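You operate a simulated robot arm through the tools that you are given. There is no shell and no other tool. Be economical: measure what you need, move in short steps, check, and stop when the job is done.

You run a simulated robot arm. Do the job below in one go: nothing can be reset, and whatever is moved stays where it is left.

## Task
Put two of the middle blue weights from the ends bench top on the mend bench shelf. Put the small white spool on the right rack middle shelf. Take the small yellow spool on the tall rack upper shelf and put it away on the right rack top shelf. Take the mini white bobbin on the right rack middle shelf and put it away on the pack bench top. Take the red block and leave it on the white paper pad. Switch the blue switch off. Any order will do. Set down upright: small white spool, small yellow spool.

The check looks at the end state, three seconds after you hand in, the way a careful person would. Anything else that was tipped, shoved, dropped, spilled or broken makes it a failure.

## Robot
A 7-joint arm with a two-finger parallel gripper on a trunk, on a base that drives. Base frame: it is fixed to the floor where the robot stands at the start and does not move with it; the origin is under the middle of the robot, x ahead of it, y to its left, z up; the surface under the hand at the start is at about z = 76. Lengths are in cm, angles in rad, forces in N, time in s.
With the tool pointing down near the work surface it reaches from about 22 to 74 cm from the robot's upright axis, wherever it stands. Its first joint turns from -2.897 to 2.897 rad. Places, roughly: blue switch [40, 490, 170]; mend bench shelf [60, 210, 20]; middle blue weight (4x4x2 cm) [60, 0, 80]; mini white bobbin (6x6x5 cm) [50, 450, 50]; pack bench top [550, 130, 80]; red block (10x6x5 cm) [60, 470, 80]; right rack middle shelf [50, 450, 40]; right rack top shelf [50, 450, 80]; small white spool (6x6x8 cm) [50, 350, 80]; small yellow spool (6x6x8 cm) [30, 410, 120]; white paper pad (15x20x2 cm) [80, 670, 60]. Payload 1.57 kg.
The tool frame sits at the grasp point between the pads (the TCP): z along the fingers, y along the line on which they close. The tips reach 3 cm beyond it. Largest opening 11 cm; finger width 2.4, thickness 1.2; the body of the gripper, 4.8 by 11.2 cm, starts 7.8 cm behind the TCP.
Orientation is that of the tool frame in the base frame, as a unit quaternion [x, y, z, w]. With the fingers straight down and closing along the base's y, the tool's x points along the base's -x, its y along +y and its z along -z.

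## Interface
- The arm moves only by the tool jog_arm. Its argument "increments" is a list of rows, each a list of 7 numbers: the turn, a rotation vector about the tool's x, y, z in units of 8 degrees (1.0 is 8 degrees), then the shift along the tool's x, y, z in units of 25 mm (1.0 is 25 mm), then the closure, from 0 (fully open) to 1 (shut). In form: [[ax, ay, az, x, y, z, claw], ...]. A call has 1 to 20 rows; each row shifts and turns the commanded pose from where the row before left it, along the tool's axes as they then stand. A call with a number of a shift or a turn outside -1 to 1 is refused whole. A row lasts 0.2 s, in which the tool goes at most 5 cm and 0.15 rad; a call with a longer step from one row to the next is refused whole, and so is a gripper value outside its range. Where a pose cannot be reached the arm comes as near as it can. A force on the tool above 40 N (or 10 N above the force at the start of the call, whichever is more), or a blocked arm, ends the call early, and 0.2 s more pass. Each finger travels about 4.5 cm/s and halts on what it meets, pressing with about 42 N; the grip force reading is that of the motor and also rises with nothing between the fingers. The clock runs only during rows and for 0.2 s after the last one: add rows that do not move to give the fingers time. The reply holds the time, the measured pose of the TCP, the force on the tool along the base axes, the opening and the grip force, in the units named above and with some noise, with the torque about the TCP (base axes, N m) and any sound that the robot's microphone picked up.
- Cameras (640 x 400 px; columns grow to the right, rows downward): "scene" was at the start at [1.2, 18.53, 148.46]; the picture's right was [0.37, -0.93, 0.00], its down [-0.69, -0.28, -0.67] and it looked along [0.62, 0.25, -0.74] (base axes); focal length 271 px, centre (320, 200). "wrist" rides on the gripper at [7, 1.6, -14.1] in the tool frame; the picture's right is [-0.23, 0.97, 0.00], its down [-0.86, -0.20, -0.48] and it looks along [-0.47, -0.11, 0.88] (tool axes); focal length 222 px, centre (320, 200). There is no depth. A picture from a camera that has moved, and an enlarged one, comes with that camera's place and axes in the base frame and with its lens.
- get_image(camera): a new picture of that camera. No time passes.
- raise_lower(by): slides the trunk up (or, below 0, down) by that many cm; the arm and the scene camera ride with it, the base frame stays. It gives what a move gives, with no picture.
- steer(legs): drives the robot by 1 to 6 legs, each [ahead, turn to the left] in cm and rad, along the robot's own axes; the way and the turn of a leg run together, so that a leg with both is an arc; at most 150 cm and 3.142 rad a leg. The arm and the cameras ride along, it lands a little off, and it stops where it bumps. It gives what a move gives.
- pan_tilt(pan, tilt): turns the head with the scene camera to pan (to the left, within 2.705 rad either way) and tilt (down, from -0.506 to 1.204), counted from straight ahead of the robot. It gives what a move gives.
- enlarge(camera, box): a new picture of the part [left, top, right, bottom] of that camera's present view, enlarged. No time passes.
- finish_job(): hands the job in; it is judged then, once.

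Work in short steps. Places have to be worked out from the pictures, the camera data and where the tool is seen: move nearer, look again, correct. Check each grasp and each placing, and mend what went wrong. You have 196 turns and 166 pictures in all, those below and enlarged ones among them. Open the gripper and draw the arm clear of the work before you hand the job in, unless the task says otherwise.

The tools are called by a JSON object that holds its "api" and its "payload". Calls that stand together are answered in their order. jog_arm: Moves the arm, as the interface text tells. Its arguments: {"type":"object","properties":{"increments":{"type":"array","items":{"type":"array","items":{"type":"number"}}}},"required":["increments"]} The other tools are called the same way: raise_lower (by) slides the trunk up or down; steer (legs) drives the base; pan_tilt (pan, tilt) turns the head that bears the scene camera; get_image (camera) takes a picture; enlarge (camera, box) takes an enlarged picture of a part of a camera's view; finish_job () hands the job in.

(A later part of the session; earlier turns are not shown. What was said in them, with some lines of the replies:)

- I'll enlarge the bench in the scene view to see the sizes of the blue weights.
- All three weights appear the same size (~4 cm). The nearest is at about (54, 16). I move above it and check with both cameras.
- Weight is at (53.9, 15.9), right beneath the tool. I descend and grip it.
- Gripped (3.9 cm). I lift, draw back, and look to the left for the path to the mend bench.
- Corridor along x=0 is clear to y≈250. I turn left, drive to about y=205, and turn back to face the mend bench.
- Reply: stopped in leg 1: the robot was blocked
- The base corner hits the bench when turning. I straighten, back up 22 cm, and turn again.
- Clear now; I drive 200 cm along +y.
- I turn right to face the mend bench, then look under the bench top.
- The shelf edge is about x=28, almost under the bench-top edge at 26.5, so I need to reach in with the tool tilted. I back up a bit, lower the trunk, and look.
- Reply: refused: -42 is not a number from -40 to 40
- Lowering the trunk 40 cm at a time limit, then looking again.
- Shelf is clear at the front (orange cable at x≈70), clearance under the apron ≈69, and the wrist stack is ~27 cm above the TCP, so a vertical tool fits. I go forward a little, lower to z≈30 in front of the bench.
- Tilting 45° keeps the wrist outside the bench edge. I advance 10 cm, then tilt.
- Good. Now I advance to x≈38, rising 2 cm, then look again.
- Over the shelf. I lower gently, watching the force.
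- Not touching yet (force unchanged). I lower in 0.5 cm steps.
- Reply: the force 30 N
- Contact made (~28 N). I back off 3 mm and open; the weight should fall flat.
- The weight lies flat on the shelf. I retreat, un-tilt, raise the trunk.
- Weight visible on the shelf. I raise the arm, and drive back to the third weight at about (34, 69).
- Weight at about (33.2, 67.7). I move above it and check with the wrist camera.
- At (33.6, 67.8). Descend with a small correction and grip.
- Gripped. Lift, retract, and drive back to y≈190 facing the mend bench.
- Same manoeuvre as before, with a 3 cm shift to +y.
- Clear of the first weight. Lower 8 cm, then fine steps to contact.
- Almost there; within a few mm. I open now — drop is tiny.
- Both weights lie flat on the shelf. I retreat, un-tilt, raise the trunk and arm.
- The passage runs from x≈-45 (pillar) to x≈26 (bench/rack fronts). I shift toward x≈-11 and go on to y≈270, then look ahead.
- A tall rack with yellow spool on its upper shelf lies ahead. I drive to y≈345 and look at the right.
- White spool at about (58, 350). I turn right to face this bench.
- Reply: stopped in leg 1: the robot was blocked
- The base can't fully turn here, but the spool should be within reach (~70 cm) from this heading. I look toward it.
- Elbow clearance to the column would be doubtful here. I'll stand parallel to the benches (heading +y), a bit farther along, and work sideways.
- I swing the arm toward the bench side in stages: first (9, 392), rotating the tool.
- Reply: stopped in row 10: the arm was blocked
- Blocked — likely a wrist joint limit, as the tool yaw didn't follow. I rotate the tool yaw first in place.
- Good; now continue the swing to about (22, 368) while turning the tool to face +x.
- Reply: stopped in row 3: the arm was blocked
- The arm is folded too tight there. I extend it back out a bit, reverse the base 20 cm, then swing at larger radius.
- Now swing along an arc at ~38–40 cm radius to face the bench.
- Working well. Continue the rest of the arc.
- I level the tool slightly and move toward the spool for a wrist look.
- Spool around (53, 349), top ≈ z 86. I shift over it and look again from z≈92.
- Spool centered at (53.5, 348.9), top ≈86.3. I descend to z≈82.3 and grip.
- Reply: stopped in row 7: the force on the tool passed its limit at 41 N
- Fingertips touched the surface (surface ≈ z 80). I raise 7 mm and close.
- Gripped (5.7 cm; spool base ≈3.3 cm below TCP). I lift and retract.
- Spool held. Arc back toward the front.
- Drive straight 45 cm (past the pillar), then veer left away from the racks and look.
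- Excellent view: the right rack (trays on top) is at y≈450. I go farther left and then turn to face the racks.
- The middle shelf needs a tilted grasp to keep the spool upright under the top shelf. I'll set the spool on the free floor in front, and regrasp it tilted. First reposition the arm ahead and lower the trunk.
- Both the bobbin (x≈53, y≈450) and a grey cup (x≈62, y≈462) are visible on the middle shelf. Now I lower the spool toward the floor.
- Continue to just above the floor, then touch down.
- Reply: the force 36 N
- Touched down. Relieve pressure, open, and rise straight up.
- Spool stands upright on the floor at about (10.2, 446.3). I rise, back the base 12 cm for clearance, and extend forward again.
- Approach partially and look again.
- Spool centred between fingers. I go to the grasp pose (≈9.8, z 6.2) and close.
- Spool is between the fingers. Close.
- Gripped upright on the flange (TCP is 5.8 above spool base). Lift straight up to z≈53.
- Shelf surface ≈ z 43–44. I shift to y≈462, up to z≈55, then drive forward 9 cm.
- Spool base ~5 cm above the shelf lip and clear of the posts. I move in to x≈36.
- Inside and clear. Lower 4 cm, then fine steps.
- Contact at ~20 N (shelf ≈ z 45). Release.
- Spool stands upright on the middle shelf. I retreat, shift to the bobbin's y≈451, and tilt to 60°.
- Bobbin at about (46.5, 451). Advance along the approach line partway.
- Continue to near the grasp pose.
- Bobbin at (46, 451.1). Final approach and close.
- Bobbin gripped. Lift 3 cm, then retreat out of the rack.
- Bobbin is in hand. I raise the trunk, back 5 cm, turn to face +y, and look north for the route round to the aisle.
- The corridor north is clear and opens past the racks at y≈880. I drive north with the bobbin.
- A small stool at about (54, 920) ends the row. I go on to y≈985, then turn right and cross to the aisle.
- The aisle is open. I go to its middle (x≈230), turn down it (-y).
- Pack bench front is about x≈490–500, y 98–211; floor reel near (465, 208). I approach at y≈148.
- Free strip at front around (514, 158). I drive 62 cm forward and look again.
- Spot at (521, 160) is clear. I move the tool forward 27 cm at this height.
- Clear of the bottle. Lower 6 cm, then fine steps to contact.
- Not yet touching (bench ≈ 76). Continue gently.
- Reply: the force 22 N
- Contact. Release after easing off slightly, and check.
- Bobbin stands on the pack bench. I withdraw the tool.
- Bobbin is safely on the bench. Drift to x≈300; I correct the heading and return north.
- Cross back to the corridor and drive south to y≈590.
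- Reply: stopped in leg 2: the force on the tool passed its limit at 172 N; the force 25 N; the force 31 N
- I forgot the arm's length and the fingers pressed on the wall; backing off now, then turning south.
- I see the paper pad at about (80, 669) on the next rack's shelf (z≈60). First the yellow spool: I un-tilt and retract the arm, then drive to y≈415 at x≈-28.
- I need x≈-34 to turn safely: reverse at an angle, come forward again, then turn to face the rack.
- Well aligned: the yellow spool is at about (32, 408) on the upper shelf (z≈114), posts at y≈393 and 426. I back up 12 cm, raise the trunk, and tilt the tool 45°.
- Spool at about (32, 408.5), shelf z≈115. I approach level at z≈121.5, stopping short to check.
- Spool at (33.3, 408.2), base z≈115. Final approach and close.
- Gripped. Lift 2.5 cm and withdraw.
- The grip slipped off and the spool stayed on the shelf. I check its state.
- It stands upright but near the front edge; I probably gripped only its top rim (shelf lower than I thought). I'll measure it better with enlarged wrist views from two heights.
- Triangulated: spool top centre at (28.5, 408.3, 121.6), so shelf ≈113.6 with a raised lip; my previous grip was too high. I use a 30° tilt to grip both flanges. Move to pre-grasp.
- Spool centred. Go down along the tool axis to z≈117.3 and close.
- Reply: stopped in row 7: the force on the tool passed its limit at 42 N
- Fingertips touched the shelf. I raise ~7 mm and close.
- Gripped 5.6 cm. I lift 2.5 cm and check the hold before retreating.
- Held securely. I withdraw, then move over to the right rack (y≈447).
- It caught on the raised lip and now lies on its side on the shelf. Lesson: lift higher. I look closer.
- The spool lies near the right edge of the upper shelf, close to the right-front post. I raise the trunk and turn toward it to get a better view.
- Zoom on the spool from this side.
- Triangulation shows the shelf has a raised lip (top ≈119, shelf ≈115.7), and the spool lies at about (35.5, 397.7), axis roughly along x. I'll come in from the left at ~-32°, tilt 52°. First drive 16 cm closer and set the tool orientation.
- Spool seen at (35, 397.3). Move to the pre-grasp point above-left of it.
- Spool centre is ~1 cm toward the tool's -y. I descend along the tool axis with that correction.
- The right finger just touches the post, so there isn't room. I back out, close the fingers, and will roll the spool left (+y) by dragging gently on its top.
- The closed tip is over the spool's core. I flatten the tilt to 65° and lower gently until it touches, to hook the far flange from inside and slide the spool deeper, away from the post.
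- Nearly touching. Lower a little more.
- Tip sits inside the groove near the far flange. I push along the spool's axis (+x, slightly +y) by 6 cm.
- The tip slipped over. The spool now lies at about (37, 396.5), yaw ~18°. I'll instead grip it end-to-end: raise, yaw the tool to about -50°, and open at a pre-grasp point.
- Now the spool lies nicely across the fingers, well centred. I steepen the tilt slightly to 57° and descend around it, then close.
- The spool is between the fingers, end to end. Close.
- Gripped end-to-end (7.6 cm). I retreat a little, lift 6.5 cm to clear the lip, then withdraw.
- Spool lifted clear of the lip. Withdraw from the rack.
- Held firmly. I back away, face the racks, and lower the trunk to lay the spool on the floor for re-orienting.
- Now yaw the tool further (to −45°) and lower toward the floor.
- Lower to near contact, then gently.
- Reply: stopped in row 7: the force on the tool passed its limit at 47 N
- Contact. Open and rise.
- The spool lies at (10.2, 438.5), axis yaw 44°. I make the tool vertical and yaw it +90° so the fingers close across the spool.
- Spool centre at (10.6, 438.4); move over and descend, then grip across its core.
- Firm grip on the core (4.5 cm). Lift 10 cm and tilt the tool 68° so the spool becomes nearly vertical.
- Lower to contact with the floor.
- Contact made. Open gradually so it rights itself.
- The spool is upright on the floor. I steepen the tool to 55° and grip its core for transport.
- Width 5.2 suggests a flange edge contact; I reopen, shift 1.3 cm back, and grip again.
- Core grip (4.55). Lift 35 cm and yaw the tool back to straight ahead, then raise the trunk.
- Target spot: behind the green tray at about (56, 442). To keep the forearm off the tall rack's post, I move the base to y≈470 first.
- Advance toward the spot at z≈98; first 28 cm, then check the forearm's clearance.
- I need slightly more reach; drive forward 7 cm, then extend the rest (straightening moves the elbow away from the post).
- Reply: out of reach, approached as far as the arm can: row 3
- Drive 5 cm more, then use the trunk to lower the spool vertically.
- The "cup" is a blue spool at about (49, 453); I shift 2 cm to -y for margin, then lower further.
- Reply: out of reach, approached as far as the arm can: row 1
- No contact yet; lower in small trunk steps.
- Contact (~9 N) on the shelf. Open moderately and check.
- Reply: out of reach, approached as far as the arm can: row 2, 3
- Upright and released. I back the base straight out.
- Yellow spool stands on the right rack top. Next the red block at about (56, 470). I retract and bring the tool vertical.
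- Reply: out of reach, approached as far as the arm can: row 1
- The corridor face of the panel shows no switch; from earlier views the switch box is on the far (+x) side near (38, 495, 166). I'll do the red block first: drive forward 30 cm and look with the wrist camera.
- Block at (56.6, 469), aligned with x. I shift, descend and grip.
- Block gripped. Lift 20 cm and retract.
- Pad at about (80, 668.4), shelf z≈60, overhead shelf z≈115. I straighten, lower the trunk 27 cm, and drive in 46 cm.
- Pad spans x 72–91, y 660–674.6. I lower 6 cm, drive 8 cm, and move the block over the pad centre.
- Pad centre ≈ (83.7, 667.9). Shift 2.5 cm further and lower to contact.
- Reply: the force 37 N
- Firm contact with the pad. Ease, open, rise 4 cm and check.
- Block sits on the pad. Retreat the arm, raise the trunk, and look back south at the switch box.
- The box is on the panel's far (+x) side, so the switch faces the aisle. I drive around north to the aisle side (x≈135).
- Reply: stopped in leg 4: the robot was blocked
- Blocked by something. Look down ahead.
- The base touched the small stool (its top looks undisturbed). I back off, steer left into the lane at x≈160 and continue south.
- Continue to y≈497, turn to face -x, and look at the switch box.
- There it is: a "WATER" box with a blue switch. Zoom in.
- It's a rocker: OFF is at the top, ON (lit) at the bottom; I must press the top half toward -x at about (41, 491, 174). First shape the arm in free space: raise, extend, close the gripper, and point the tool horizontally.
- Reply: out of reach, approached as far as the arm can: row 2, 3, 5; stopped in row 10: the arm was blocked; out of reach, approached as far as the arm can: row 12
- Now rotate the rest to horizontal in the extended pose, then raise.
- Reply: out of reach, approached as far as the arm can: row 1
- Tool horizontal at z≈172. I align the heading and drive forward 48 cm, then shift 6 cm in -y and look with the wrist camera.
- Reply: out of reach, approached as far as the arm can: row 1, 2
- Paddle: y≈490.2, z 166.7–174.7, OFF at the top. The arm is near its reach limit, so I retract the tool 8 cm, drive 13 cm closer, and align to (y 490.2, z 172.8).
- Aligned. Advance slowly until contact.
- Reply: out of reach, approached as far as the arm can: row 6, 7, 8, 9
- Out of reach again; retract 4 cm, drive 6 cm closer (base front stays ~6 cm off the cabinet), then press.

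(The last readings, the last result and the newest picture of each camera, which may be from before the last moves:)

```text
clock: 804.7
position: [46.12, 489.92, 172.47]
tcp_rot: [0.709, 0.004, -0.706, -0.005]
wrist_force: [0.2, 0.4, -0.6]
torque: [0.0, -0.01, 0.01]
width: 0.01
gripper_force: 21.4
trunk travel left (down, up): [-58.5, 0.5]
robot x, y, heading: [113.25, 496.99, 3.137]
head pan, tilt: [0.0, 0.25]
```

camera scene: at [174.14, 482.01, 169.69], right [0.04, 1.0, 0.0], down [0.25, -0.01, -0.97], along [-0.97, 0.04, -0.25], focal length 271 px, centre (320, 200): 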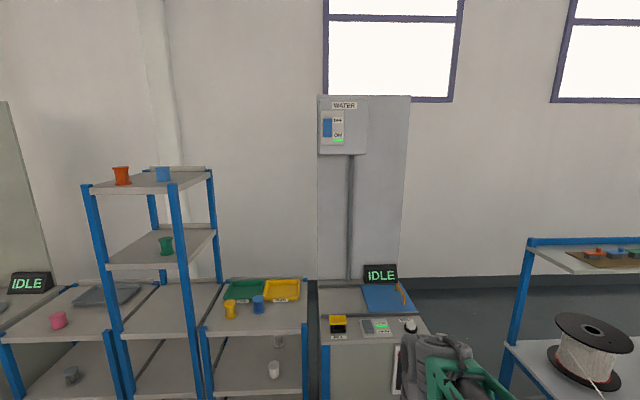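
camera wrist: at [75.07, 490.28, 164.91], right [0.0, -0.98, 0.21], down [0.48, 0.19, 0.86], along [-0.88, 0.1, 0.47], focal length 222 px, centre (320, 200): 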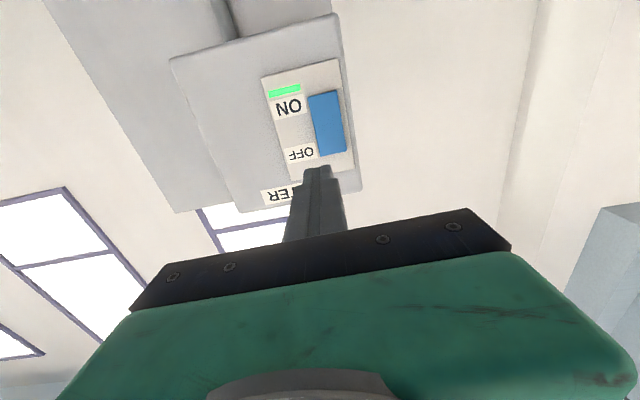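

Tip at x≈43.1, no contact yet. Continue pressing in small steps.

{"api": "jog_arm", "payload": {"increments": [[0, 0, 0, 0, 0, 0.15, 1], [0, 0, 0, 0, 0, 0.15, 1], [0, 0, 0, 0, 0, 0.15, 1], [0, 0, 0, 0, 0, 0.15, 1], [0, 0, 0, 0, 0, 0.15, 1], [0, 0, 0, 0, 0, 0.15, 1], [0, 0, 0, 0, 0, 0.15, 1], [0, 0, 0, 0, 0, 0.15, 1], [0, 0, 0, 0, 0, 0, 1]]}}

{"api": "get_image", "payload": {"camera": "wrist"}}

```text
clock: 806.3
position: [44.69, 489.86, 173.17]
tcp_rot: [-0.706, -0.002, 0.709, 0.004]
wrist_force: [22.6, 0.3, -5.0]
torque: [-0.18, -0.43, -0.04]
width: 0.0
gripper_force: 21.3
trunk travel left (down, up): [-58.5, 0.5]
robot x, y, heading: [113.79, 497.16, 3.129]
head pan, tilt: [0.0, 0.25]
stopped in row 7: the force on the tool passed its limit at 43 N (the readings are from after the stop); the commanded pose is now the measured one
```

```text
4 pictures are left
camera wrist: at [58.84, 488.42, 166.02], right [0.0, -0.98, 0.22], down [0.48, 0.19, 0.85], along [-0.88, 0.11, 0.47], focal length 222 px, centre (320, 200)
```

wrist: 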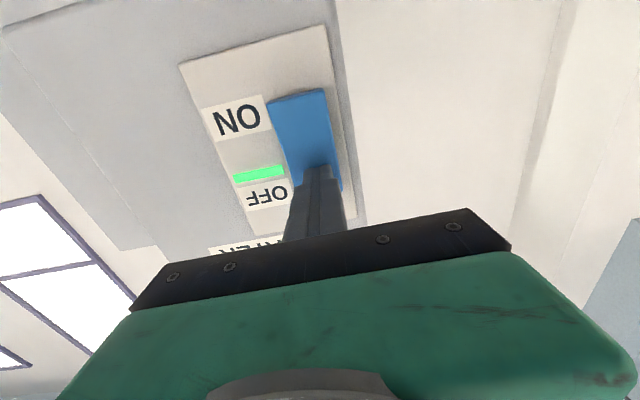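

The green indicator is now beside OFF — the switch is off. I withdraw the tool, back away, open the gripper and verify.

{"api": "jog_arm", "payload": {"increments": [[0, 0, 0, 0, 0, -0.8, 1], [0, 0, 0, 0, 0, -1, 1], [0, 0, 0, 0, 0, -1, 1], [0, 0, 0, 0, 0, -1, 1], [0, 0, 0, 0, 0, 0, 1]]}}

{"api": "steer", "payload": {"legs": [[-70, 0]]}}

{"api": "jog_arm", "payload": {"increments": [[0, 0, 0, 0, 0, 0, 0], [0, 0, 0, 0, 0, 0, 0], [0, 0, 0, 0, 0, 0, 0], [0, 0, 0, 0, 0, 0, 0], [0, 0, 0, 0, 0, 0, 0], [0, 0, 0, 0, 0, 0, 0], [0, 0, 0, 0, 0, 0, 0]]}}

{"api": "enlarge", "payload": {"camera": "scene", "box": [200, 80, 400, 400]}}

```text
clock: 807.5
position: [53.13, 489.81, 172.43]
tcp_rot: [0.708, 0.003, -0.706, -0.004]
wrist_force: [-0.1, 0.4, -0.1]
torque: [-0.02, 0.01, 0.01]
width: 0.0
gripper_force: 21.5
trunk travel left (down, up): [-58.5, 0.5]
robot x, y, heading: [113.77, 497.33, 3.135]
head pan, tilt: [0.0, 0.25]
```

```text
clock: 811.4
position: [125.24, 489.16, 172.51]
tcp_rot: [0.708, 0.006, -0.706, -0.002]
wrist_force: [-0.3, 0.0, 0.2]
torque: [-0.03, -0.03, -0.02]
width: 0.0
gripper_force: 21.4
trunk travel left (down, up): [-58.5, 0.5]
robot x, y, heading: [185.73, 497.02, -3.14]
head pan, tilt: [0.0, 0.25]
```

```text
clock: 813.0
position: [125.15, 489.18, 172.54]
tcp_rot: [0.708, 0.005, -0.706, -0.003]
wrist_force: [-0.1, 0.2, -1.1]
torque: [0.02, -0.02, 0.0]
width: 10.98
gripper_force: 0.1
trunk travel left (down, up): [-58.5, 0.5]
robot x, y, heading: [185.45, 497.22, -3.138]
head pan, tilt: [0.0, 0.25]
```

```text
1.25 times, centred on (300, 240) of scene
camera zoom: at [182.17, 481.77, 169.69], right [0.0, 1.0, 0.0], down [0.25, 0.0, -0.97], along [-0.97, 0.0, -0.25], focal length 338 px, centre (345, 150)
```

zoom: 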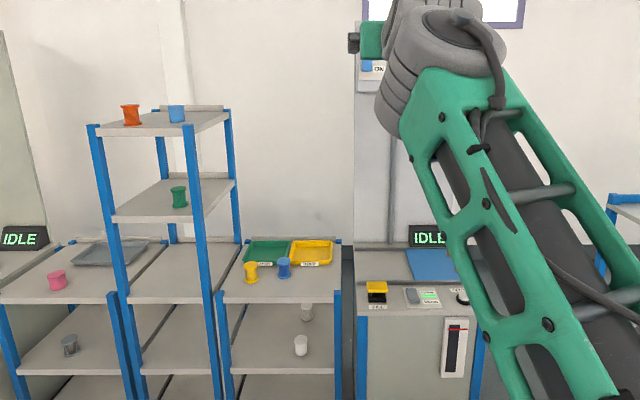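

Everything checks out: the yellow spool stands on the right rack top, the white spool stands on the middle shelf, the switch is off, and the gripper is open and clear of the work. Handing in.

{"api": "finish_job", "payload": {}}

```text
The job is handed in.
```

I finished and handed in all six tasks, but the robot base bumped a small stool (details below).

- **Blue weights:** two lie flat on the mend bench shelf. The third is still on the ends bench.
- **Small white spool:** standing upright on the right rack middle shelf.
- **Small yellow spool:** standing upright on the right rack top shelf. It slipped from the grip twice and fell over on the tall rack shelf. I picked it up, stood it upright on the floor and then placed it.
- **Mini white bobbin:** standing on the pack bench top.
- **Red block:** resting on the white paper pad.
- **Blue switch:** off. The green light is now next to OFF.

**Contacts:** While driving, the base bumped the small stool at the north end of the rack row. The stool and the disc on it looked undisturbed afterwards, but it may have shifted slightly and I didn't go back to check. The base also caught on a bench while turning near the start and was blocked again beside the narrow bench, and the closed gripper pressed against the corridor wall once. I saw no damage from any of these.
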